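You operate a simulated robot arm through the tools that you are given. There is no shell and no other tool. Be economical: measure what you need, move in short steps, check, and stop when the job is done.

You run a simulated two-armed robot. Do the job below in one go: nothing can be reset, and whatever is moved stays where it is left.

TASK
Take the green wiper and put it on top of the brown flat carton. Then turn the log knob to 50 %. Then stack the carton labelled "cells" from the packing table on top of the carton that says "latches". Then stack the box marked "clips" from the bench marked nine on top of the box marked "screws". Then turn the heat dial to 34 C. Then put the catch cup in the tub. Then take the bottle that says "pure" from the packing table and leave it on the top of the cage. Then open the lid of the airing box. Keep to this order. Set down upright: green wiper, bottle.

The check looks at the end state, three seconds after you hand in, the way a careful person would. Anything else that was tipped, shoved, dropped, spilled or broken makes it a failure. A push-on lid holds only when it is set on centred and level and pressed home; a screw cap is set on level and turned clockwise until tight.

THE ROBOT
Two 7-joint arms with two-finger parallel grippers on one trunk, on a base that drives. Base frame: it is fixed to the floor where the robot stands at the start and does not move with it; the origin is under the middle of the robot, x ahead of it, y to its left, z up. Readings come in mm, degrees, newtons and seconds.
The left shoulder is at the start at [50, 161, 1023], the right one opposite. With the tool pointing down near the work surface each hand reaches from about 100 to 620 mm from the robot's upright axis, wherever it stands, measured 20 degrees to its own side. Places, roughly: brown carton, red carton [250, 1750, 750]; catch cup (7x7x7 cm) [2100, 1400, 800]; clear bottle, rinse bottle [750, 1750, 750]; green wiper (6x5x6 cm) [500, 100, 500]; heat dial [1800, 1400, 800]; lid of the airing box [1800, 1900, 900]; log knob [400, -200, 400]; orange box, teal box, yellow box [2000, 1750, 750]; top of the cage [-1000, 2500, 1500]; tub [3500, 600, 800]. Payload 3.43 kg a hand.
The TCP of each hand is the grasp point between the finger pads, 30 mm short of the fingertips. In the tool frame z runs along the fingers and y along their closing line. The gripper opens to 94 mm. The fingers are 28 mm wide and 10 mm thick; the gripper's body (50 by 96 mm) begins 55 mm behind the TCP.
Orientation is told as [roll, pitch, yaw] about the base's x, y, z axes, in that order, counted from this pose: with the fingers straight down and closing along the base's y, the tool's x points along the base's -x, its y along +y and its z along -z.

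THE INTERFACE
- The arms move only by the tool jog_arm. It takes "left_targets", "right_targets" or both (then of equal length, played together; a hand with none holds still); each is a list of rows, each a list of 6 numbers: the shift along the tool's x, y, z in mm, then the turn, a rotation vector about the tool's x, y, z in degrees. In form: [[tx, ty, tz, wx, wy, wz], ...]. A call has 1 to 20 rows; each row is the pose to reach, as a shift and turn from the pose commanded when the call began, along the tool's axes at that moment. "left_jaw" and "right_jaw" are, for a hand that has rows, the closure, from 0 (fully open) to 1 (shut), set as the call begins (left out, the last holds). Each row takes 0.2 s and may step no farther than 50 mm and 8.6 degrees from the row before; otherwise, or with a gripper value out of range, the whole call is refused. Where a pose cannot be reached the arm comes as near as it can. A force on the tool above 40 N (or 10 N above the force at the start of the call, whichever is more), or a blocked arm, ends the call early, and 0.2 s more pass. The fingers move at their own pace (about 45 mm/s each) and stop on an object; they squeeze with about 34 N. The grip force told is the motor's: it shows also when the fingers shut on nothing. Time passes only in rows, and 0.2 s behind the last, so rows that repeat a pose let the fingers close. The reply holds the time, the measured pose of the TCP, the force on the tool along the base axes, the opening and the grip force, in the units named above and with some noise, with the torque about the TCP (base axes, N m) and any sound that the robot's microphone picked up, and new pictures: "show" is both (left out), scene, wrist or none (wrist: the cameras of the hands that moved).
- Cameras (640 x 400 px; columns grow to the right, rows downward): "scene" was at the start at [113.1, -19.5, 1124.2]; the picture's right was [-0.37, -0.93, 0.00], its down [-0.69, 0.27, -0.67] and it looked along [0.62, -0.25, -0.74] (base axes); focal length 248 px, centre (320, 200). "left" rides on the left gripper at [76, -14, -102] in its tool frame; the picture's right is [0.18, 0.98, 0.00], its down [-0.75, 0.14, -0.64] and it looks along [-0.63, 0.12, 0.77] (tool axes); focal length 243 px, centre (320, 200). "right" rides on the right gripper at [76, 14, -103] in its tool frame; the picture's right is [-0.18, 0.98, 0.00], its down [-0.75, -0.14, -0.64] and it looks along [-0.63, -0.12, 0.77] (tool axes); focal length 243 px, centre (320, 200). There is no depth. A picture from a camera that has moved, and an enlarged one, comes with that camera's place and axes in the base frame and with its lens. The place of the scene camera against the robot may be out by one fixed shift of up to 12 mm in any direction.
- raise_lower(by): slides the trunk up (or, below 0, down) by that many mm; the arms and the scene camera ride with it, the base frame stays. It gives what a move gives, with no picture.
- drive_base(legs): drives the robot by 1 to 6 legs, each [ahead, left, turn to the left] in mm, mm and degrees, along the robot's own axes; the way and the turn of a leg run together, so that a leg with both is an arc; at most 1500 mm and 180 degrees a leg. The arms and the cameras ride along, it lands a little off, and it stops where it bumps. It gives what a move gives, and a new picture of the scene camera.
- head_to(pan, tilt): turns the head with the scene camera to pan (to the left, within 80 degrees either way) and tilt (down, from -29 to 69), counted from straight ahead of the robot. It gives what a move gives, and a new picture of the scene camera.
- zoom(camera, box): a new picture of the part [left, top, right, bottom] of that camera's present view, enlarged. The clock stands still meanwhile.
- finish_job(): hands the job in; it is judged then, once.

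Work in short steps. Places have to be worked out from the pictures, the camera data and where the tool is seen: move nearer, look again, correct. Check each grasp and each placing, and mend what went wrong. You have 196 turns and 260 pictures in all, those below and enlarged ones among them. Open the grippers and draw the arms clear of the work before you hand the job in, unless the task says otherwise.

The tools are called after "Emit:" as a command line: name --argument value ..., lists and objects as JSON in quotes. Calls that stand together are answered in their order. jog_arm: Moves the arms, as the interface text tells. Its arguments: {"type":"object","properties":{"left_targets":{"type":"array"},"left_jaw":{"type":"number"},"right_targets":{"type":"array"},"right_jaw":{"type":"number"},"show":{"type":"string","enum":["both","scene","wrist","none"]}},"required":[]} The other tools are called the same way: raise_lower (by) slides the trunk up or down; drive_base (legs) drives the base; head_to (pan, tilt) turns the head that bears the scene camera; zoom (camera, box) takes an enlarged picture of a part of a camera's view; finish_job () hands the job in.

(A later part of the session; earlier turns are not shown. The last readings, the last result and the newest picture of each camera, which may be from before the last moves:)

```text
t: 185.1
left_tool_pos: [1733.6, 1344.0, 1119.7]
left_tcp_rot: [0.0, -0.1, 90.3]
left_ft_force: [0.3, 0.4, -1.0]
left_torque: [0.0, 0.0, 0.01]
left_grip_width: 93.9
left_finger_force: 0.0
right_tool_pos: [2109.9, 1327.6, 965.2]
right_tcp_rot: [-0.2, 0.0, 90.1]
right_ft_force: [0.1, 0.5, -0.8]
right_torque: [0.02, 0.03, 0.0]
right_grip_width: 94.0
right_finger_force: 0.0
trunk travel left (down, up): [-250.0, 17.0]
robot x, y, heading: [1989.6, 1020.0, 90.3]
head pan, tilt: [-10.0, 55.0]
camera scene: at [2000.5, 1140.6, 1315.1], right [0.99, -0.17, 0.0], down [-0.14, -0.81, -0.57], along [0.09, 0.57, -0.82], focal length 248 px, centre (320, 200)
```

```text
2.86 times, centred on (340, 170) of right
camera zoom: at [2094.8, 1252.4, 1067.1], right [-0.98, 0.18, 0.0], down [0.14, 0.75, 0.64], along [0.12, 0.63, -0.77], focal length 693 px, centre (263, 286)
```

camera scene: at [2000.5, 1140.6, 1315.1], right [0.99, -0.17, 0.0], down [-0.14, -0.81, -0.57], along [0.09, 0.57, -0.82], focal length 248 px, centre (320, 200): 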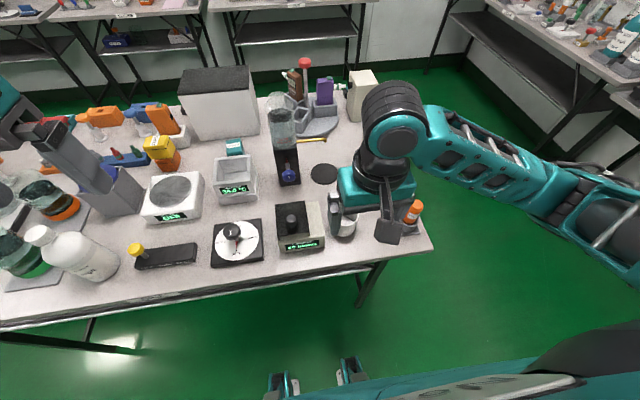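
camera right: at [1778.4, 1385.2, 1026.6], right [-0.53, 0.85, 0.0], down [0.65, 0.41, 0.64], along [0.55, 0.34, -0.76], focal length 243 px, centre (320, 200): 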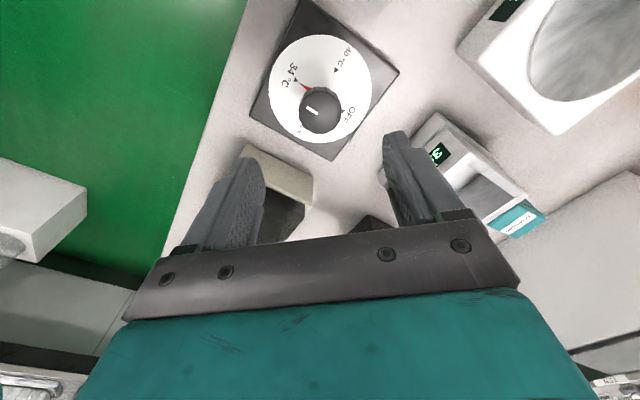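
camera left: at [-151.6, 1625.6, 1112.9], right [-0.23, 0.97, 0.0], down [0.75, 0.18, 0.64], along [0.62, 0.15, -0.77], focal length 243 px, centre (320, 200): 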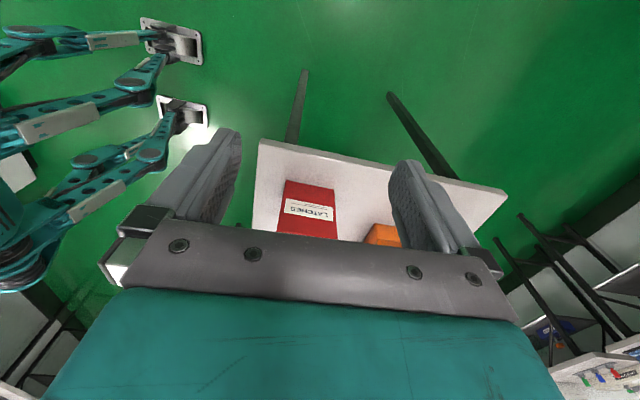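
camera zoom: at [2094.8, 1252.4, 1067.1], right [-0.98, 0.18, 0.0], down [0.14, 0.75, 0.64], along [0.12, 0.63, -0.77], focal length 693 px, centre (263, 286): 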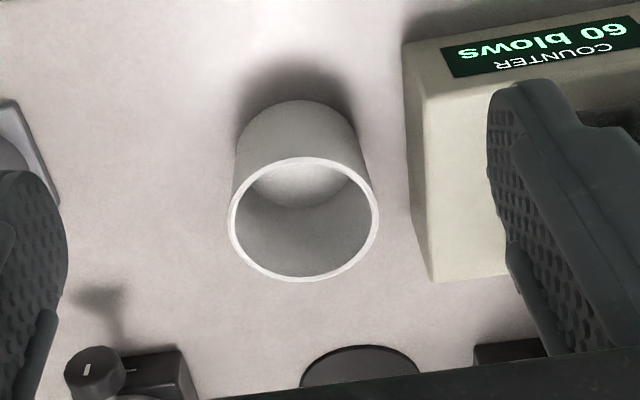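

Cup rim centre ≈[2110,1422], ~65 mm dia, and only ~15 mm from the counter device; so I'll grip front/back (closing along y). I turn the hand and move above it.

Emit:
jog_arm --right_targets '[[-9, 0, 0, 0, 0, -8.2], [-18, 0, 0, 0, 0, -16.4], [-27, 0, 0, 0, 0, -24.6], [-36, 0, 0, 0, 0, -32.8], [-45, 0, 0, 0, 0, -41], [-54, 0, 0, 0, 0, -49.2], [-63, 0, 0, 0, 0, -57.4], [-72, 0, 0, 0, 0, -65.6], [-80, 0, 20, 0, 0, -73.8], [-88, 0, 40, 0, 0, -82], [-94, 0, 60, 0, 0, -90]]'

Emit:
zoom --camera "right" --box '[230, 40, 430, 220]'

```text
t: 187.5
left_tool_pos: [1732.5, 1343.7, 1120.1]
left_tcp_rot: [-0.1, 0.1, 90.2]
left_ft_force: [-0.8, 1.0, -0.7]
left_torque: [0.02, 0.0, 0.0]
left_grip_width: 93.9
left_finger_force: 0.0
right_tool_pos: [2110.0, 1423.0, 905.7]
right_tcp_rot: [0.0, 0.1, -179.7]
right_ft_force: [0.4, 0.2, -0.8]
right_torque: [0.01, 0.0, 0.0]
right_grip_width: 93.9
right_finger_force: 0.1
trunk travel left (down, up): [-250.0, 17.0]
robot x, y, heading: [1994.0, 1017.6, 90.3]
head pan, tilt: [-10.0, 55.0]
camera scene: at [1999.9, 1140.7, 1315.1], right [0.99, -0.17, 0.0], down [-0.14, -0.81, -0.57], along [0.1, 0.57, -0.82], focal length 248 px, centre (320, 200)
camera right: at [2184.3, 1408.8, 1006.9], right [-0.18, -0.98, 0.0], down [-0.76, 0.14, 0.64], along [-0.63, 0.12, -0.77], focal length 243 px, centre (320, 200)
```

scene: 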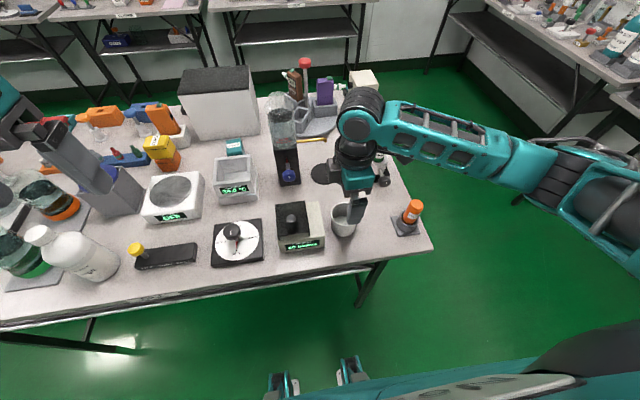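
right: 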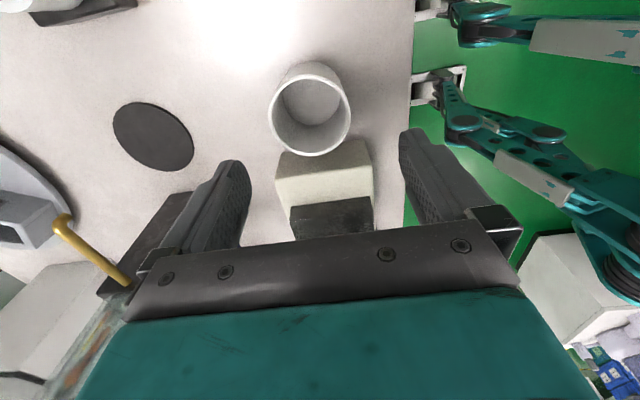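

```text
2.22 times, centred on (330, 130) of right
camera zoom: at [2184.3, 1408.8, 1006.9], right [-0.18, -0.98, 0.0], down [-0.76, 0.14, 0.64], along [-0.63, 0.12, -0.77], focal length 539 px, centre (298, 356)
```

zoom: 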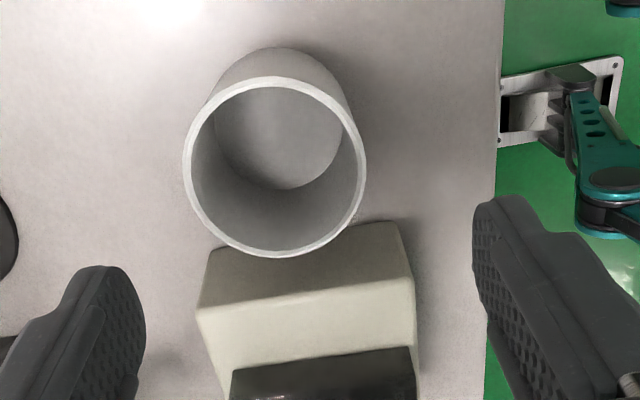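

Averaging both views the cup centre is ≈[2112.5,1427.5]. I adjust, descend to z≈797, and close.

Emit:
jog_arm --right_targets '[[2.5, -4.5, 40, 0, 0, 0], [2.5, -4.5, 80, 0, 0, 0], [2.5, -4.5, 108, 0, 0, 0]]' --show "wrist"

Emit:
jog_arm --right_targets '[[0, 0, 0, 0, 0, 0], [0, 0, 0, 0, 0, 0], [0, 0, 0, 0, 0, 0], [0, 0, 0, 0, 0, 0]]' --right_jaw 1 --show "wrist"

```text
t: 188.3
left_tool_pos: [1733.7, 1344.7, 1119.5]
left_tcp_rot: [-0.1, 0.2, 90.4]
left_ft_force: [-0.6, 0.3, -0.1]
left_torque: [0.0, 0.01, -0.01]
left_grip_width: 94.0
left_finger_force: 0.1
right_tool_pos: [2112.7, 1427.4, 796.2]
right_tcp_rot: [0.0, 0.1, -179.7]
right_ft_force: [0.2, -0.3, 0.0]
right_torque: [0.03, -0.03, -0.02]
right_grip_width: 94.0
right_finger_force: 0.1
trunk travel left (down, up): [-250.0, 17.0]
robot x, y, heading: [1990.3, 1020.4, 90.5]
head pan, tilt: [-10.0, 55.0]
camera right: at [2187.6, 1413.2, 897.5], right [-0.18, -0.98, 0.0], down [-0.76, 0.14, 0.64], along [-0.63, 0.12, -0.77], focal length 243 px, centre (320, 200)
```

right: 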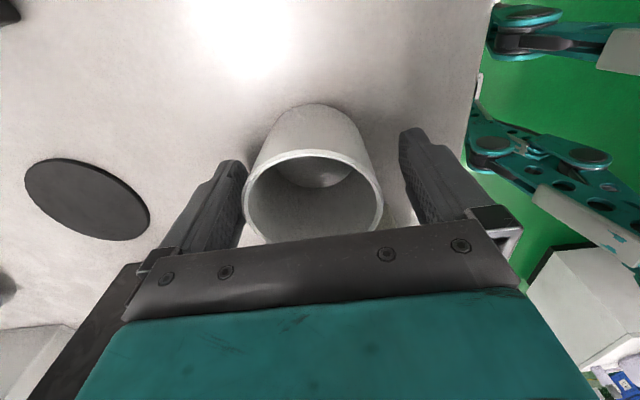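

```text
t: 189.3
left_tool_pos: [1733.4, 1344.0, 1120.1]
left_tcp_rot: [-0.1, 0.0, 90.4]
left_ft_force: [0.1, -1.5, -0.6]
left_torque: [0.04, 0.0, 0.02]
left_grip_width: 94.1
left_finger_force: 0.0
right_tool_pos: [2112.4, 1426.2, 795.4]
right_tcp_rot: [-0.1, 0.0, -179.8]
right_ft_force: [-1.2, 0.1, -0.4]
right_torque: [-0.01, 0.0, 0.01]
right_grip_width: 67.9
right_finger_force: 33.7
trunk travel left (down, up): [-250.0, 17.0]
robot x, y, heading: [1987.2, 1021.8, 90.4]
head pan, tilt: [-10.0, 55.0]
camera right: at [2187.6, 1413.2, 898.0], right [-0.18, -0.98, 0.0], down [-0.76, 0.14, 0.64], along [-0.63, 0.12, -0.77], focal length 243 px, centre (320, 200)
```

right: 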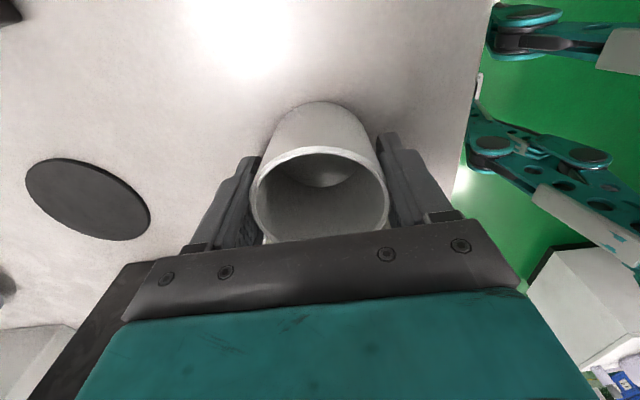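

Cup held (68 mm). I lift, retract, and turn back to yaw 90.

Emit:
jog_arm --right_targets '[[0, 0, -40, 0, 0, 0], [0, 0, -85, 0, 0, 0], [0, 0, -130, 0, 0, 0], [0, 0, -165, 0, 0, 0], [0, 10, -165, 0, 0, 8.2], [0, 20, -165, 0, 0, 16.4], [0, 30, -165, 0, 0, 24.6], [0, 40, -165, 0, 0, 32.8], [0, 50, -165, 0, 0, 41], [0, 60, -165, 0, 0, 49.2], [0, 70, -165, 0, 0, 57.4], [0, 80, -165, 0, 0, 65.6], [0, 90, -165, 0, 0, 73.8], [0, 100, -165, 0, 0, 82], [0, 110, -165, 0, 0, 90]]' --show "none"

Emit:
drive_base --legs '[[-300, 0, 0], [0, -300, 0]]'

Emit:
head_to --pan -65 --tilt 20

```text
t: 192.5
left_tool_pos: [1733.2, 1344.5, 1120.5]
left_tcp_rot: [-0.1, 0.0, 90.4]
left_ft_force: [-0.2, 0.9, -0.1]
left_torque: [-0.03, 0.01, -0.02]
left_grip_width: 94.1
left_finger_force: 0.0
right_tool_pos: [2113.1, 1316.3, 962.9]
right_tcp_rot: [-0.1, 0.0, 89.9]
right_ft_force: [-0.1, -0.1, -0.4]
right_torque: [0.0, 0.0, 0.02]
right_grip_width: 67.7
right_finger_force: 33.9
trunk travel left (down, up): [-250.0, 17.0]
robot x, y, heading: [1986.3, 1016.0, 90.6]
head pan, tilt: [-10.0, 55.0]
```

```text
t: 196.3
left_tool_pos: [2038.8, 1043.8, 1119.3]
left_tcp_rot: [-0.1, 0.1, 90.5]
left_ft_force: [0.4, 0.3, 0.2]
left_torque: [0.0, 0.0, -0.04]
left_grip_width: 94.0
left_finger_force: 0.0
right_tool_pos: [2420.7, 1016.0, 962.1]
right_tcp_rot: [0.0, 0.0, 90.3]
right_ft_force: [0.0, -0.1, -0.1]
right_torque: [-0.01, 0.0, -0.01]
right_grip_width: 67.8
right_finger_force: 33.8
trunk travel left (down, up): [-250.0, 17.0]
robot x, y, heading: [2295.3, 716.9, 90.7]
head pan, tilt: [-10.0, 55.0]
camera scene: at [2308.4, 840.0, 1315.1], right [0.99, -0.16, 0.0], down [-0.13, -0.81, -0.57], along [0.09, 0.57, -0.82], focal length 248 px, centre (320, 200)
```

scene: 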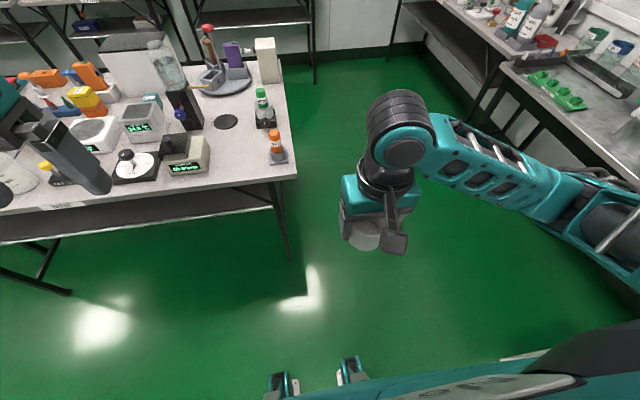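

```text
t: 197.5
left_tool_pos: [2039.4, 1042.9, 1119.7]
left_tcp_rot: [-0.1, 0.1, 90.4]
left_ft_force: [-0.2, 0.3, -0.4]
left_torque: [0.0, 0.01, 0.03]
left_grip_width: 94.1
left_finger_force: 0.1
right_tool_pos: [2419.6, 1016.5, 962.1]
right_tcp_rot: [-0.1, 0.0, 90.2]
right_ft_force: [0.4, 0.3, -0.2]
right_torque: [-0.01, 0.01, -0.04]
right_grip_width: 67.8
right_finger_force: 34.1
trunk travel left (down, up): [-250.0, 17.0]
robot x, y, heading: [2295.3, 716.3, 90.5]
head pan, tilt: [-65.0, 20.0]
camera scene: at [2380.0, 809.2, 1367.2], right [0.43, -0.9, 0.0], down [-0.31, -0.15, -0.94], along [0.85, 0.41, -0.34], focal length 248 px, centre (320, 200)
```

scene: 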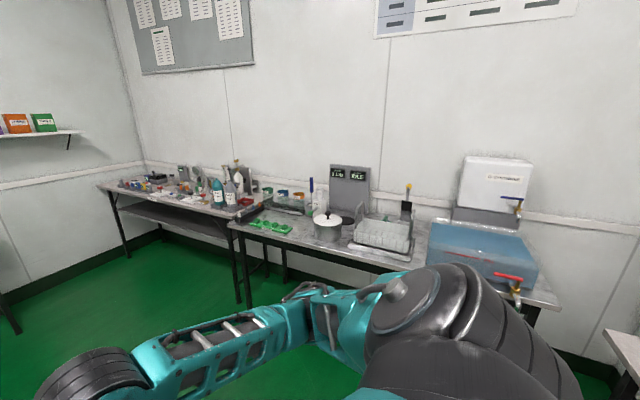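

I zoom to identify the tub.

Emit:
zoom --camera "scene" --box '[400, 140, 580, 310]'

Emit:
zoom --camera "scene" --box '[230, 150, 430, 270]'

```text
2.35 times, centred on (490, 225) of scene
camera zoom: at [2380.0, 809.2, 1367.2], right [0.43, -0.9, 0.0], down [-0.31, -0.15, -0.94], along [0.85, 0.41, -0.34], focal length 583 px, centre (-80, 141)
```

zoom: 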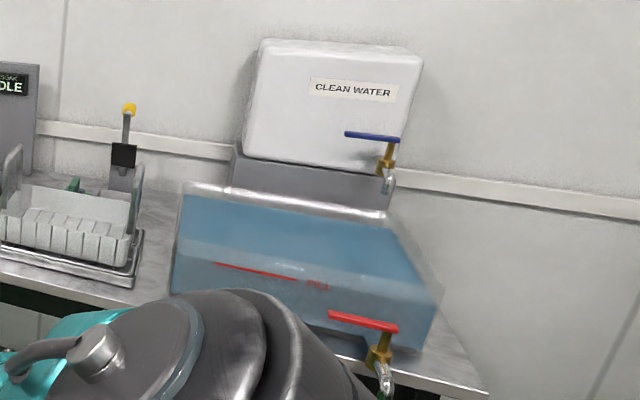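

```text
3.20 times, centred on (330, 210) of scene
camera zoom: at [2380.0, 809.2, 1367.2], right [0.43, -0.9, 0.0], down [-0.31, -0.15, -0.94], along [0.85, 0.41, -0.34], focal length 792 px, centre (288, 168)
```

zoom: 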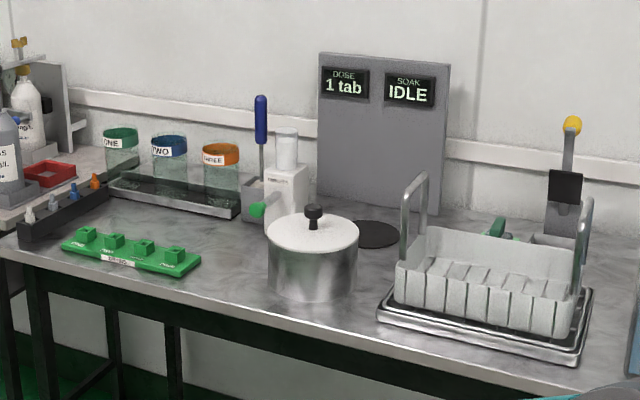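

The tub is the blue basin near [3450,600]. I turn the robot to face it (heading 0) and look, watching for the pedestal with the pitcher.

Emit:
drive_base --legs '[[0, 0, -90]]'

Emit:
head_to --pan 0 --tilt 25

```text
t: 201.8
left_tool_pos: [2626.8, 966.4, 1118.6]
left_tcp_rot: [-0.1, 0.2, -1.1]
left_ft_force: [-0.6, -0.4, -0.8]
left_torque: [0.01, -0.01, 0.0]
left_grip_width: 93.8
left_finger_force: 0.0
right_tool_pos: [2589.6, 588.7, 962.1]
right_tcp_rot: [0.0, 0.0, -1.3]
right_ft_force: [0.5, 0.6, -0.9]
right_torque: [0.0, 0.0, 0.01]
right_grip_width: 67.9
right_finger_force: 33.5
trunk travel left (down, up): [-250.0, 17.0]
robot x, y, heading: [2296.6, 719.8, -0.7]
head pan, tilt: [-65.0, 20.0]
camera scene: at [2374.3, 643.1, 1367.2], right [-0.91, -0.41, 0.0], down [-0.14, 0.31, -0.94], along [0.38, -0.86, -0.34], focal length 248 px, centre (320, 200)
```

scene: 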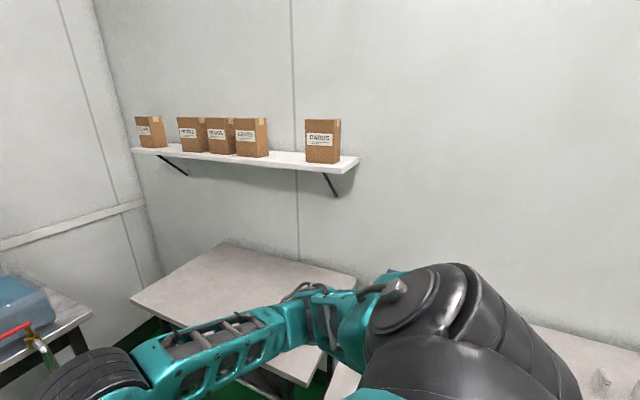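

```text
t: 203.2
left_tool_pos: [2627.2, 967.1, 1119.2]
left_tcp_rot: [0.0, 0.1, -1.1]
left_ft_force: [-0.1, 0.2, -0.6]
left_torque: [0.0, -0.02, 0.0]
left_grip_width: 93.8
left_finger_force: 0.1
right_tool_pos: [2590.3, 587.3, 962.3]
right_tcp_rot: [-0.1, 0.0, -1.3]
right_ft_force: [0.6, 0.8, 0.6]
right_torque: [0.0, 0.03, -0.01]
right_grip_width: 67.6
right_finger_force: 33.7
trunk travel left (down, up): [-250.0, 17.0]
robot x, y, heading: [2294.9, 715.3, -0.9]
head pan, tilt: [0.0, 25.0]
camera scene: at [2428.5, 726.6, 1359.1], right [-0.02, -1.0, 0.0], down [-0.42, 0.01, -0.91], along [0.91, -0.02, -0.42], focal length 248 px, centre (320, 200)
```

scene: 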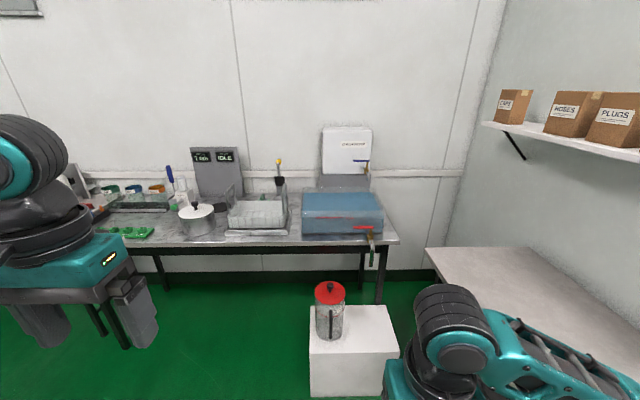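

The pedestal (x≈3110–3300, y≈400–750) stands before the tub, so I'll approach beside it at y≈1090 and reach right. Drive forward, left, forward.

Emit:
drive_base --legs '[[380, 0, 1], [0, 385, 0], [260, 0, 0]]'

Emit:
head_to --pan -30 --tilt 40

```text
t: 209.1
left_tool_pos: [3269.5, 1351.3, 1119.1]
left_tcp_rot: [-0.1, 0.1, -0.4]
left_ft_force: [-0.6, -0.2, 0.5]
left_torque: [0.0, -0.01, 0.02]
left_grip_width: 94.0
left_finger_force: 0.0
right_tool_pos: [3237.8, 973.7, 962.4]
right_tcp_rot: [-0.2, -0.1, -0.4]
right_ft_force: [-0.1, -0.8, -0.5]
right_torque: [-0.02, 0.0, 0.0]
right_grip_width: 67.6
right_finger_force: 34.1
trunk travel left (down, up): [-250.0, 17.0]
robot x, y, heading: [2939.7, 1099.6, -0.0]
head pan, tilt: [0.0, 25.0]
camera scene: at [3074.6, 1109.2, 1359.0], right [0.0, -1.0, 0.0], down [-0.42, 0.0, -0.91], along [0.91, 0.0, -0.42], focal length 248 px, centre (320, 200)
```

scene: 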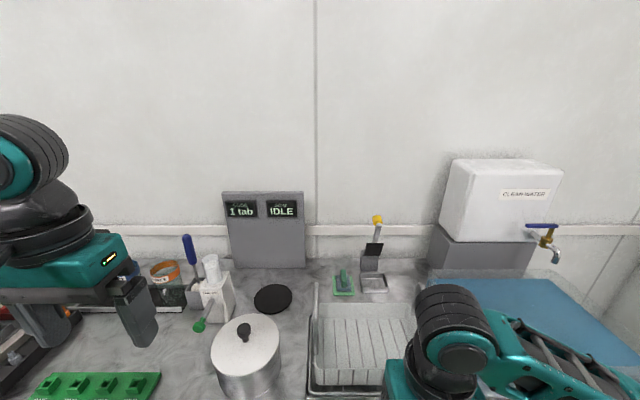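

```text
t: 210.0
left_tool_pos: [3268.1, 1351.4, 1119.5]
left_tcp_rot: [0.0, 0.1, -0.3]
left_ft_force: [0.3, -0.1, 0.5]
left_torque: [0.02, 0.02, 0.01]
left_grip_width: 94.3
left_finger_force: 0.2
right_tool_pos: [3238.9, 972.9, 961.6]
right_tcp_rot: [-0.1, 0.1, -0.3]
right_ft_force: [0.1, -0.5, -0.4]
right_torque: [0.01, 0.0, 0.01]
right_grip_width: 67.6
right_finger_force: 34.0
trunk travel left (down, up): [-250.0, 17.0]
robot x, y, heading: [2944.3, 1098.9, -0.1]
head pan, tilt: [-30.0, 40.0]
camera scene: at [3055.4, 1066.9, 1335.8], right [-0.5, -0.87, 0.0], down [-0.56, 0.32, -0.77], along [0.66, -0.38, -0.64], focal length 248 px, centre (320, 200)
```

scene: 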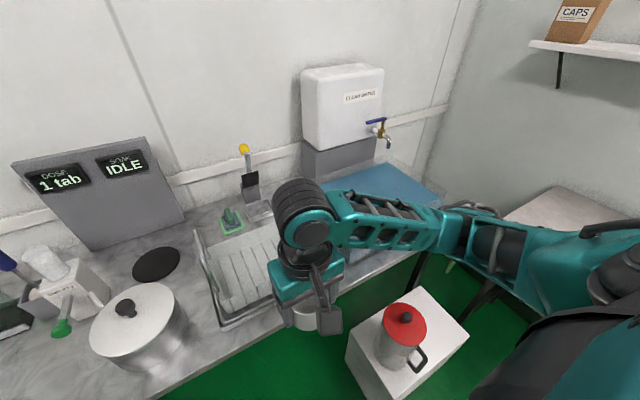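

I raise the hand and move the cup over the tub's left part at height, then look.

Emit:
jog_arm --right_targets '[[0, -10, -45, 0, 0, 0], [0, -40, -80, 0, 0, 0], [-20, -80, -90, 0, 0, 0], [-45, -120, -90, 0, 0, 0], [-80, -155, -90, 0, 0, 0], [-115, -190, -90, 0, 0, 0], [-150, -225, -90, 0, 0, 0], [-180, -255, -90, 0, 0, 0], [-201, -275, -90, 0, 0, 0]]'

```text
t: 212.0
left_tool_pos: [3267.9, 1352.2, 1119.3]
left_tcp_rot: [-0.1, 0.1, -0.3]
left_ft_force: [0.4, -1.1, -0.6]
left_torque: [0.01, -0.02, -0.01]
left_grip_width: 94.0
left_finger_force: 0.2
right_tool_pos: [3438.3, 696.4, 1051.6]
right_tcp_rot: [-0.1, 0.0, -0.4]
right_ft_force: [-0.4, 0.4, 0.3]
right_torque: [0.03, 0.0, -0.01]
right_grip_width: 67.6
right_finger_force: 34.1
trunk travel left (down, up): [-250.0, 17.0]
robot x, y, heading: [2940.9, 1099.7, 0.0]
head pan, tilt: [-30.0, 40.0]
camera scene: at [3055.6, 1066.7, 1335.8], right [-0.5, -0.86, 0.0], down [-0.56, 0.32, -0.77], along [0.66, -0.38, -0.64], focal length 248 px, centre (320, 200)
camera right: at [3360.1, 711.2, 1153.7], right [0.19, 0.98, 0.0], down [0.75, -0.15, 0.64], along [0.63, -0.12, -0.77], focal length 243 px, centre (320, 200)
```

scene: 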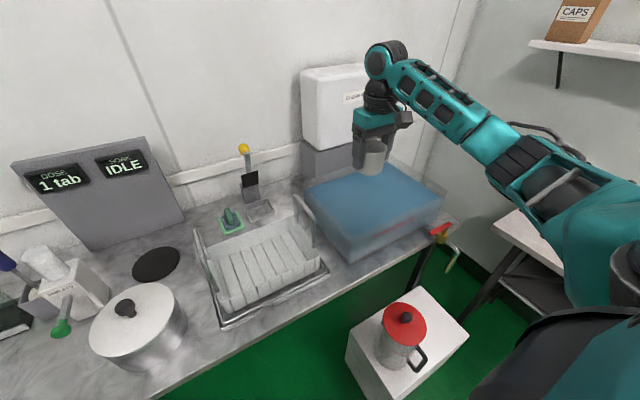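
right: 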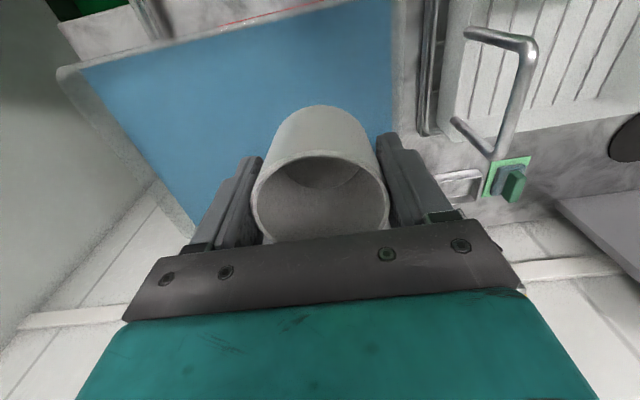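

The tub spans x≈3375–3605, y≈433–777 with blue water inside. I move slightly inward to [3458,675] and lower the cup.

Emit:
jog_arm --right_targets '[[-20, -21, 0, 0, 0, 0], [-20, -21, 45, 0, 0, 0], [-20, -21, 90, 0, 0, 0], [-20, -21, 135, 0, 0, 0], [-20, -21, 160, 0, 0, 0]]'

```text
t: 213.2
left_tool_pos: [3268.4, 1351.2, 1118.8]
left_tcp_rot: [-0.1, 0.1, -0.3]
left_ft_force: [0.5, -0.3, 0.6]
left_torque: [-0.01, -0.01, 0.0]
left_grip_width: 94.0
left_finger_force: 0.1
right_tool_pos: [3455.5, 674.8, 894.6]
right_tcp_rot: [-0.1, -0.1, -0.4]
right_ft_force: [0.6, -0.8, -0.6]
right_torque: [0.0, -0.02, -0.01]
right_grip_width: 67.4
right_finger_force: 34.2
trunk travel left (down, up): [-250.0, 17.0]
robot x, y, heading: [2943.0, 1097.6, -0.3]
head pan, tilt: [-30.0, 40.0]
camera scene: at [3055.5, 1066.7, 1335.8], right [-0.5, -0.86, 0.0], down [-0.56, 0.32, -0.77], along [0.66, -0.38, -0.64], focal length 248 px, centre (320, 200)
camera right: at [3378.6, 690.5, 996.2], right [0.19, 0.98, 0.0], down [0.75, -0.15, 0.64], along [0.63, -0.12, -0.77], focal length 243 px, centre (320, 200)
```

scene: 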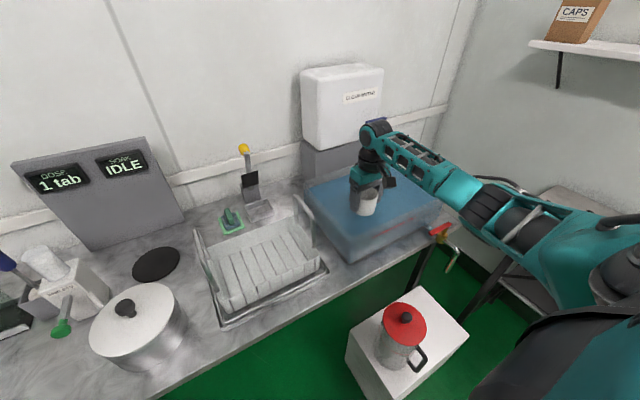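
right: 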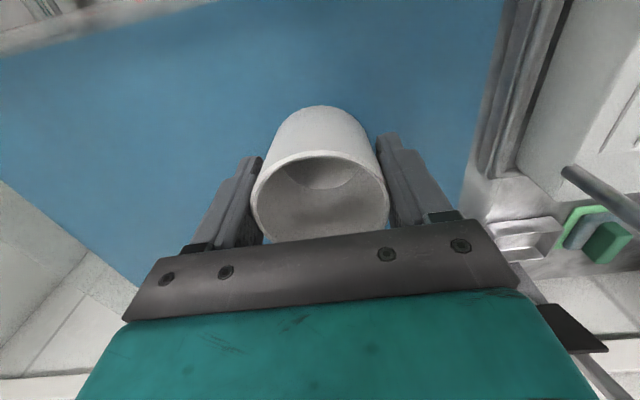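

I lower further toward the tub's floor with the force guard on.

Emit:
jog_arm --right_targets '[[0, 0, 35, 0, 0, 0], [0, 0, 65, 0, 0, 0], [0, 0, 80, 0, 0, 0], [0, 0, 88, 0, 0, 0], [0, 0, 93, 0, 0, 0]]'

```text
t: 214.4
left_tool_pos: [3266.5, 1353.2, 1120.3]
left_tcp_rot: [-0.1, 0.0, -0.4]
left_ft_force: [0.3, 0.8, -1.1]
left_torque: [-0.03, 0.04, 0.0]
left_grip_width: 94.1
left_finger_force: 0.0
right_tool_pos: [3458.2, 674.9, 805.8]
right_tcp_rot: [-0.2, -0.8, -0.5]
right_ft_force: [-2.3, 0.4, 29.3]
right_torque: [0.02, -0.26, -0.04]
right_grip_width: 67.7
right_finger_force: 34.0
trunk travel left (down, up): [-250.0, 17.0]
robot x, y, heading: [2939.0, 1102.7, -0.3]
head pan, tilt: [-30.0, 40.0]
camera scene: at [3052.3, 1069.0, 1336.8], right [-0.5, -0.86, 0.0], down [-0.55, 0.32, -0.77], along [0.66, -0.39, -0.64], focal length 248 px, centre (320, 200)
camera right: at [3379.6, 691.4, 906.6], right [0.19, 0.98, 0.0], down [0.74, -0.14, 0.65], along [0.64, -0.13, -0.76], focal length 243 px, centre (320, 200)
```

scene: 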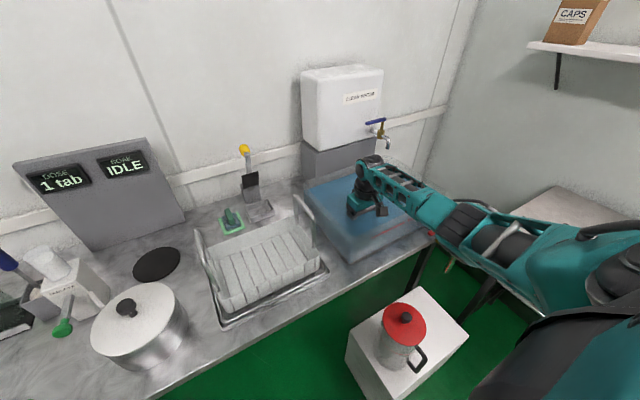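
right: 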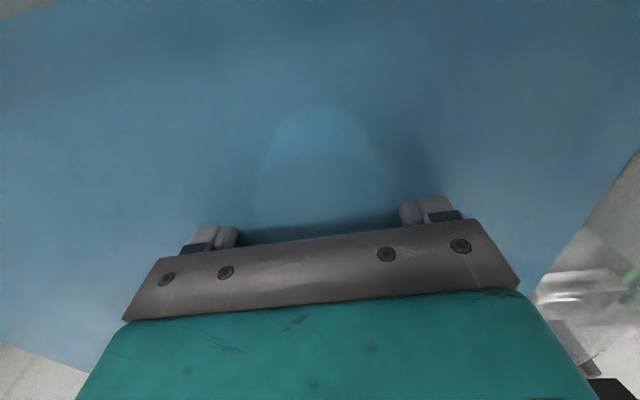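

The cup is on the tub floor (29 N). I ease up, open, and lift out.

Emit:
jog_arm --right_targets '[[0, 0, -2.5, 0, 0, 0], [0, 0, -2.5, 0, 0, 0]]' --show "none"

Emit:
jog_arm --right_targets '[[0, 0, 0, 0, 0, 0], [0, 0, 0, 0, 0, 0], [0, 0, 0, 0, 0, 0], [0, 0, -25, 0, 0, 0], [0, 0, -70, 0, 0, 0], [0, 0, -115, 0, 0, 0], [0, 0, -160, 0, 0, 0], [0, 0, -205, 0, 0, 0], [0, 0, -245, 0, 0, 0]]' --right_jaw 0

```text
t: 215.0
left_tool_pos: [3266.8, 1353.3, 1119.8]
left_tcp_rot: [-0.1, -0.1, -0.3]
left_ft_force: [0.2, 0.8, -0.5]
left_torque: [0.02, -0.01, 0.0]
left_grip_width: 93.9
left_finger_force: 0.1
right_tool_pos: [3458.0, 676.2, 805.5]
right_tcp_rot: [-0.3, -0.4, -0.4]
right_ft_force: [3.3, -3.6, 25.6]
right_torque: [-0.03, -0.68, -0.09]
right_grip_width: 67.5
right_finger_force: 34.5
trunk travel left (down, up): [-250.0, 17.0]
robot x, y, heading: [2944.0, 1102.9, 0.1]
head pan, tilt: [-30.0, 40.0]
```

```text
t: 217.0
left_tool_pos: [3268.0, 1351.9, 1118.6]
left_tcp_rot: [-0.2, 0.0, -0.2]
left_ft_force: [-0.2, 0.2, 0.9]
left_torque: [0.06, -0.04, -0.03]
left_grip_width: 93.9
left_finger_force: 0.1
right_tool_pos: [3455.8, 675.4, 1048.2]
right_tcp_rot: [-0.2, -0.1, -0.4]
right_ft_force: [-0.1, -0.7, 0.2]
right_torque: [0.02, 0.0, -0.01]
right_grip_width: 94.1
right_finger_force: 0.1
trunk travel left (down, up): [-250.0, 17.0]
robot x, y, heading: [2942.2, 1100.4, -0.1]
head pan, tilt: [-30.0, 40.0]
camera scene: at [3055.0, 1067.0, 1335.8], right [-0.5, -0.86, 0.0], down [-0.56, 0.32, -0.77], along [0.66, -0.38, -0.64], focal length 248 px, centre (320, 200)
camera right: at [3379.0, 691.0, 1150.9], right [0.19, 0.98, 0.0], down [0.75, -0.15, 0.64], along [0.63, -0.12, -0.77], focal length 243 px, centre (320, 200)
```

scene: 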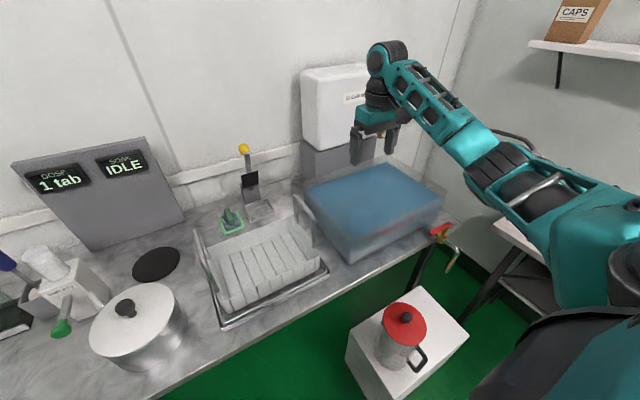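
right: 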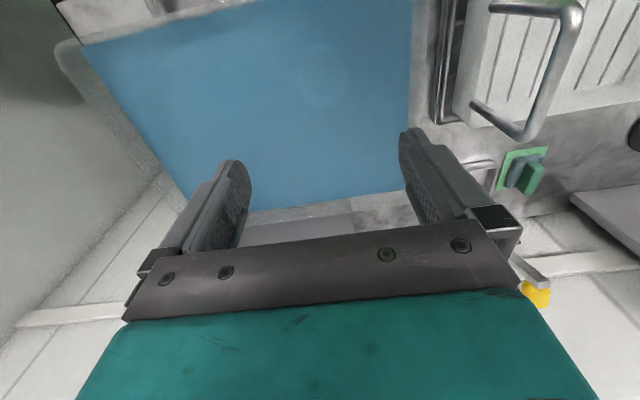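

Emit:
zoom --camera "right" --box '[240, 20, 400, 140]'

```text
3.33 times, centred on (320, 80) of right
camera zoom: at [3379.0, 691.0, 1150.9], right [0.19, 0.98, 0.0], down [0.75, -0.15, 0.64], along [0.63, -0.12, -0.77], focal length 809 px, centre (320, 600)
```

zoom: 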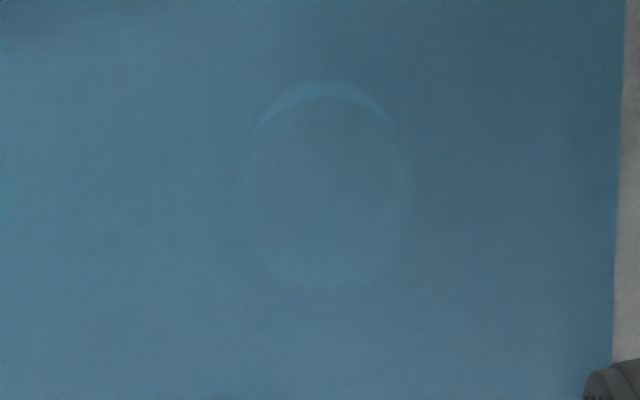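

The cup stands in the tub. Now the PURE bottle: I retract the hand the way it came and drive back toward the packing table.

Emit:
jog_arm --right_targets '[[20, 25, 0, 0, 0, 0], [55, 60, 0, 0, 0, 0], [90, 95, 0, 0, 0, 0], [125, 130, 0, 0, 0, 0], [155, 170, 0, 0, 0, 0], [185, 210, 0, 0, 0, 0], [205, 250, 0, 0, 0, 0], [215, 290, 0, 0, 0, 0]]' --show "none"

Emit:
drive_base --legs '[[-260, 0, 0], [0, -385, 0], [-300, 0, 0], [0, 0, 90], [0, 820, 0], [0, 820, 0]]'

Emit:
head_to --pan 0 --tilt 30

```text
t: 218.8
left_tool_pos: [3268.4, 1351.2, 1118.7]
left_tcp_rot: [-0.1, 0.0, -0.4]
left_ft_force: [-0.6, 0.7, -0.1]
left_torque: [0.01, 0.01, -0.01]
left_grip_width: 94.0
left_finger_force: 0.0
right_tool_pos: [3242.1, 965.8, 1045.0]
right_tcp_rot: [-0.2, -0.2, -0.4]
right_ft_force: [0.3, 0.6, 0.5]
right_torque: [-0.03, -0.04, 0.0]
right_grip_width: 94.0
right_finger_force: 0.1
trunk travel left (down, up): [-250.0, 17.0]
robot x, y, heading: [2940.2, 1100.5, 0.1]
head pan, tilt: [-30.0, 40.0]
```

```text
t: 236.1
left_tool_pos: [500.9, 1086.0, 1118.9]
left_tcp_rot: [-0.1, 0.0, 88.3]
left_ft_force: [-0.2, 0.6, 0.1]
left_torque: [0.02, -0.01, 0.0]
left_grip_width: 93.9
left_finger_force: 0.0
right_tool_pos: [887.2, 1050.3, 1045.2]
right_tcp_rot: [-0.1, 0.0, 88.0]
right_ft_force: [0.2, -0.3, -0.2]
right_torque: [-0.01, -0.01, -0.04]
right_grip_width: 94.1
right_finger_force: 0.1
trunk travel left (down, up): [-250.0, 17.0]
robot x, y, heading: [743.6, 756.1, 88.6]
head pan, tilt: [-30.0, 40.0]
camera scene: at [790.8, 875.0, 1335.8], right [0.85, -0.52, 0.0], down [-0.34, -0.55, -0.77], along [0.4, 0.65, -0.64], focal length 248 px, centre (320, 200)
```

scene: 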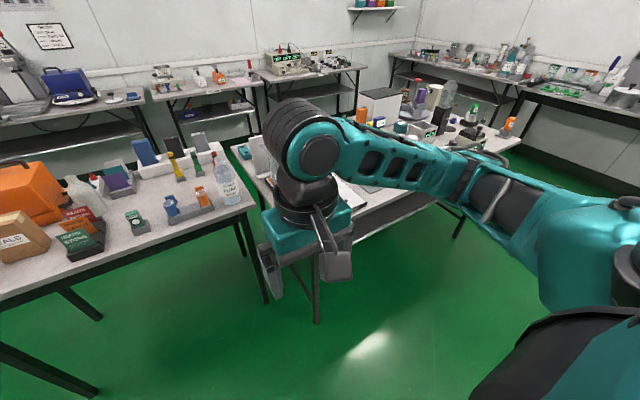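

```text
t: 237.0
left_tool_pos: [500.8, 1086.9, 1118.7]
left_tcp_rot: [-0.2, 0.1, 88.3]
left_ft_force: [0.2, 0.0, 0.2]
left_torque: [0.0, 0.02, 0.0]
left_grip_width: 94.2
left_finger_force: 0.0
right_tool_pos: [886.8, 1051.7, 1044.3]
right_tcp_rot: [-0.1, 0.1, 88.2]
right_ft_force: [-0.7, 0.8, -0.1]
right_torque: [-0.01, -0.04, -0.03]
right_grip_width: 94.2
right_finger_force: 0.0
trunk travel left (down, up): [-250.0, 17.0]
robot x, y, heading: [743.4, 752.1, 88.4]
head pan, tilt: [0.0, 30.0]
camera scene: at [749.1, 892.9, 1351.1], right [1.0, -0.03, 0.0], down [-0.01, -0.5, -0.87], along [0.02, 0.87, -0.5], focal length 248 px, centre (320, 200)
```

scene: 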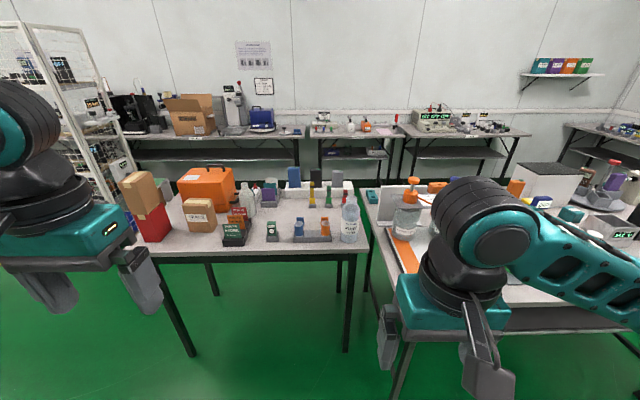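

I zoom on the PURE bottle to measure it.

Emit:
zoom --camera "scene" --box '[290, 190, 390, 260]'

```text
5.71 times, centred on (340, 225) of scene
camera zoom: at [749.1, 892.9, 1351.1], right [1.0, -0.03, 0.0], down [-0.01, -0.5, -0.87], along [0.02, 0.87, -0.5], focal length 1415 px, centre (206, 57)
```

zoom: 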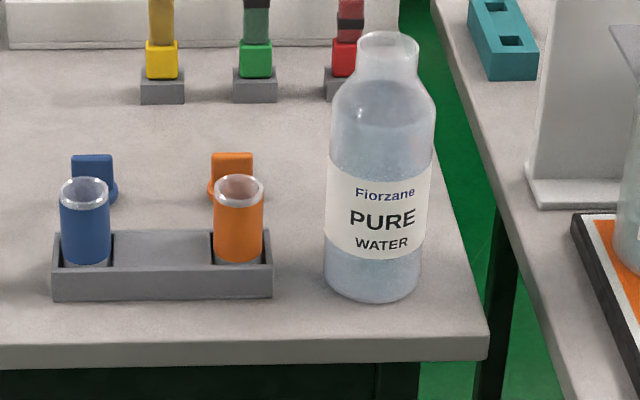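

Bottle ≈70 mm dia, ~185 mm tall, base ≈[875,1632], full to the shoulder. I'll side-grasp it upright with fingers horizontal (needed for the high cage). First I position the base.

Emit:
drive_base --legs '[[0, 40, 1.5], [250, 0, 0]]'

```text
t: 239.4
left_tool_pos: [451.0, 1336.4, 1118.9]
left_tcp_rot: [-0.1, 0.0, 90.0]
left_ft_force: [0.0, 0.2, -0.2]
left_torque: [-0.03, -0.01, -0.01]
left_grip_width: 93.9
left_finger_force: 0.1
right_tool_pos: [838.8, 1312.8, 1045.4]
right_tcp_rot: [-0.1, 0.1, 89.7]
right_ft_force: [-0.5, 0.6, 0.5]
right_torque: [-0.02, 0.0, 0.02]
right_grip_width: 94.1
right_finger_force: 0.0
trunk travel left (down, up): [-250.0, 17.0]
robot x, y, heading: [703.0, 1011.3, 90.1]
head pan, tilt: [0.0, 30.0]
camera scene: at [704.8, 1150.9, 1351.1], right [1.0, 0.0, 0.0], down [0.0, -0.5, -0.87], along [0.0, 0.87, -0.5], focal length 248 px, centre (320, 200)
```

scene: 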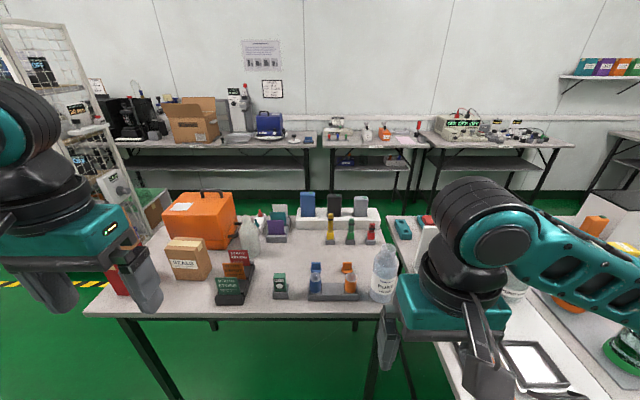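

I pitch the right hand to horizontal (fingers forward) while lowering in front of the table edge.

Emit:
jog_arm --right_targets '[[-5, -3, 10, 0, -8.2, 0], [-10, -6, 25, 0, -16.4, 0], [-20, -9, 45, 0, -24.6, 0], [-30, -12, 65, 0, -32.8, 0], [-45, -15, 85, 0, -41, 0], [-60, -18, 105, 0, -49.2, 0], [-75, -21, 125, 0, -57.4, 0], [-90, -24, 145, 0, -65.6, 0], [-105, -27, 165, 0, -73.8, 0], [-120, -30, 185, 0, -82, 0], [-137, -33, 205, 0, -90, 0]]'

```text
t: 241.8
left_tool_pos: [451.1, 1335.1, 1118.8]
left_tcp_rot: [0.0, 0.1, 90.1]
left_ft_force: [-0.4, -0.5, -0.3]
left_torque: [0.02, -0.02, 0.02]
left_grip_width: 94.0
left_finger_force: 0.1
right_tool_pos: [874.1, 1448.4, 839.2]
right_tcp_rot: [-94.7, -89.9, -175.3]
right_ft_force: [-1.1, 0.6, 0.4]
right_torque: [0.02, 0.03, -0.01]
right_grip_width: 94.0
right_finger_force: 0.1
right hand out of reach, approached as far as the arm can: row 3, 4
trunk travel left (down, up): [-250.0, 17.0]
robot x, y, heading: [706.4, 1008.1, 90.0]
head pan, tilt: [0.0, 30.0]
camera scene: at [704.8, 1150.6, 1351.1], right [1.0, 0.0, 0.0], down [0.0, -0.5, -0.87], along [0.0, 0.87, -0.5], focal length 248 px, centre (320, 200)
camera right: at [857.6, 1346.4, 762.5], right [-0.98, 0.0, 0.18], down [0.14, -0.64, 0.75], along [0.12, 0.77, 0.63], focal length 243 px, centre (320, 200)
```

scene: 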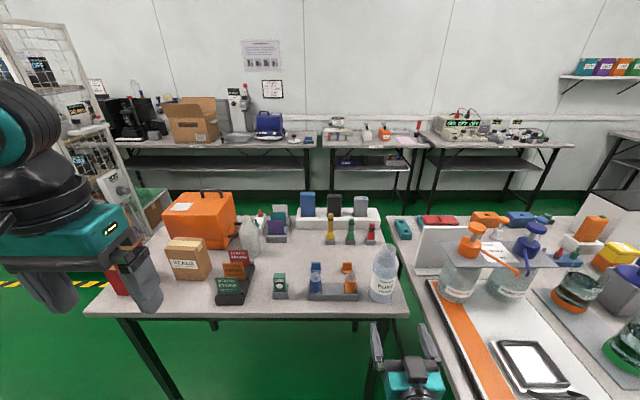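
right: 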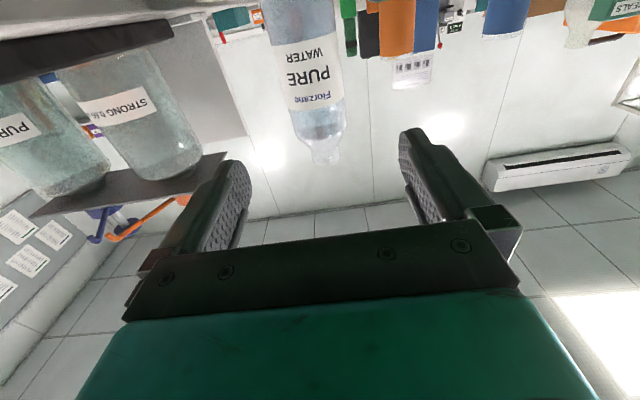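

The hand is horizontal at [874,1448,839]; the bottle axis is at x≈880. I shift 6 mm right and advance toward it in steps.

Emit:
jog_arm --right_targets '[[0, -6, 20, 0, 0, 0], [0, -6, 60, 0, 0, 0], [0, -6, 100, 0, 0, 0], [0, -6, 120, 0, 0, 0]]'

Emit:
zoom --camera "scene" --box '[330, 220, 450, 400]'

```text
t: 242.8
left_tool_pos: [450.5, 1335.6, 1119.6]
left_tcp_rot: [-0.1, 0.0, 89.9]
left_ft_force: [0.1, 0.3, -0.4]
left_torque: [0.01, -0.03, -0.02]
left_grip_width: 94.1
left_finger_force: 0.1
right_tool_pos: [879.2, 1569.9, 839.8]
right_tcp_rot: [-97.3, -89.9, -172.9]
right_ft_force: [0.9, 0.0, 0.0]
right_torque: [0.03, 0.0, 0.05]
right_grip_width: 94.0
right_finger_force: 0.1
trunk travel left (down, up): [-250.0, 17.0]
robot x, y, heading: [703.7, 1008.2, 90.2]
head pan, tilt: [0.0, 30.0]
camera scene: at [704.8, 1150.3, 1351.1], right [1.0, 0.0, 0.0], down [0.0, -0.5, -0.87], along [0.0, 0.87, -0.5], focal length 248 px, centre (320, 200)
camera right: at [863.7, 1467.9, 762.6], right [-0.98, 0.0, 0.18], down [0.14, -0.64, 0.75], along [0.12, 0.77, 0.63], focal length 243 px, centre (320, 200)
```

scene: 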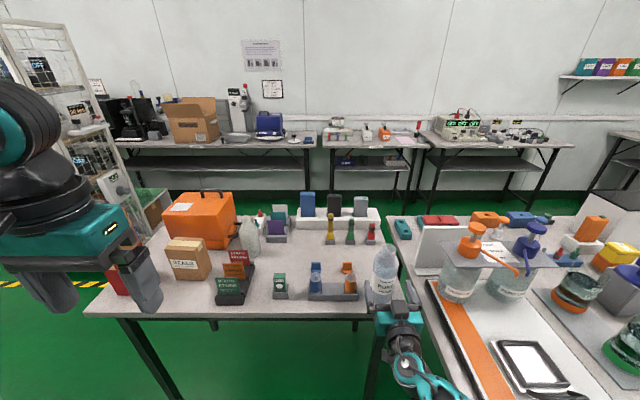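
right: 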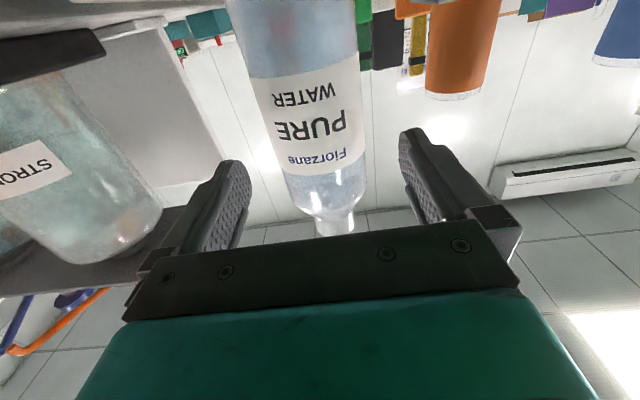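

```text
2.22 times, centred on (390, 310) of scene
camera zoom: at [704.8, 1150.3, 1351.1], right [1.0, 0.0, 0.0], down [0.0, -0.5, -0.87], along [0.0, 0.87, -0.5], focal length 550 px, centre (164, -44)
```

zoom: 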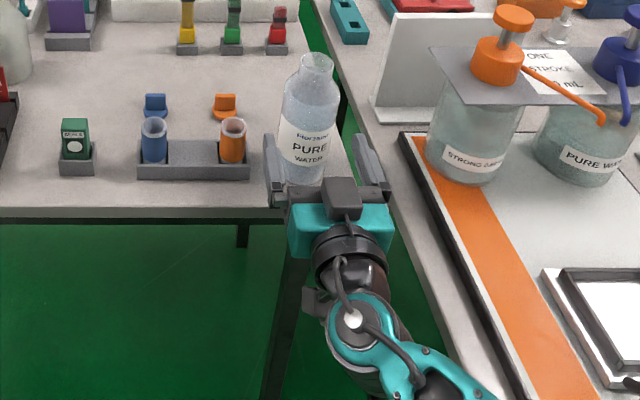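

The bottle lies centred between the fingers (x≈881). I advance the last 56 mm.

Emit:
jog_arm --right_targets '[[0, -1.5, 20, 0, 0, 0], [0, -1.5, 40, 0, 0, 0], [0, -1.5, 56, 0, 0, 0]]'

```text
t: 243.6
left_tool_pos: [452.0, 1335.2, 1119.5]
left_tcp_rot: [-0.1, 0.1, 90.0]
left_ft_force: [-0.9, -1.1, -0.1]
left_torque: [0.01, 0.05, -0.02]
left_grip_width: 94.0
left_finger_force: 0.1
right_tool_pos: [880.5, 1625.4, 841.2]
right_tcp_rot: [-105.0, -89.9, -165.1]
right_ft_force: [0.5, -0.6, -0.1]
right_torque: [0.01, -0.03, 0.04]
right_grip_width: 94.0
right_finger_force: 0.0
trunk travel left (down, up): [-250.0, 17.0]
robot x, y, heading: [705.7, 1011.7, 90.1]
head pan, tilt: [0.0, 30.0]
camera scene: at [704.8, 1150.4, 1351.1], right [1.0, 0.0, 0.0], down [0.0, -0.5, -0.87], along [0.0, 0.87, -0.5], focal length 248 px, centre (320, 200)
camera right: at [864.5, 1523.3, 763.7], right [-0.98, 0.0, 0.18], down [0.14, -0.64, 0.75], along [0.12, 0.77, 0.63], focal length 243 px, centre (320, 200)
```

scene: 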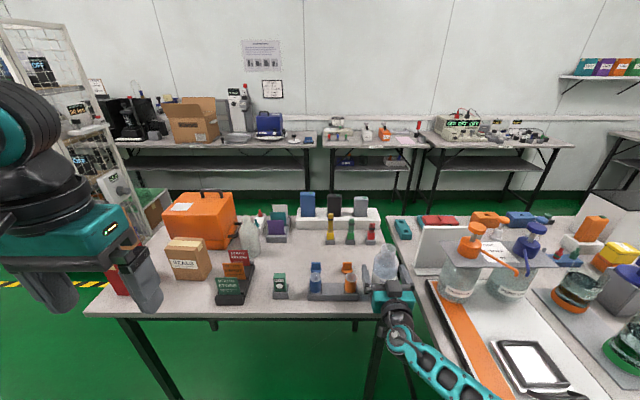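
right: 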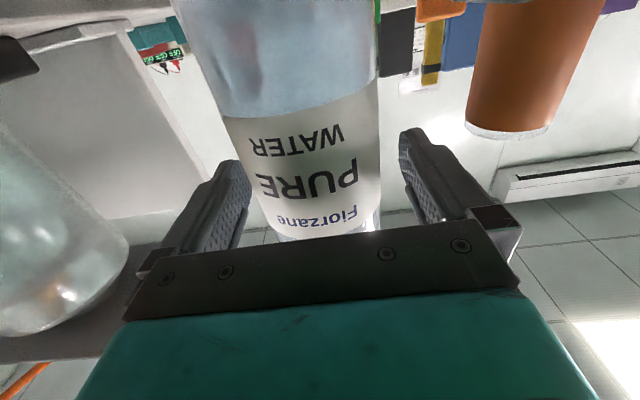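

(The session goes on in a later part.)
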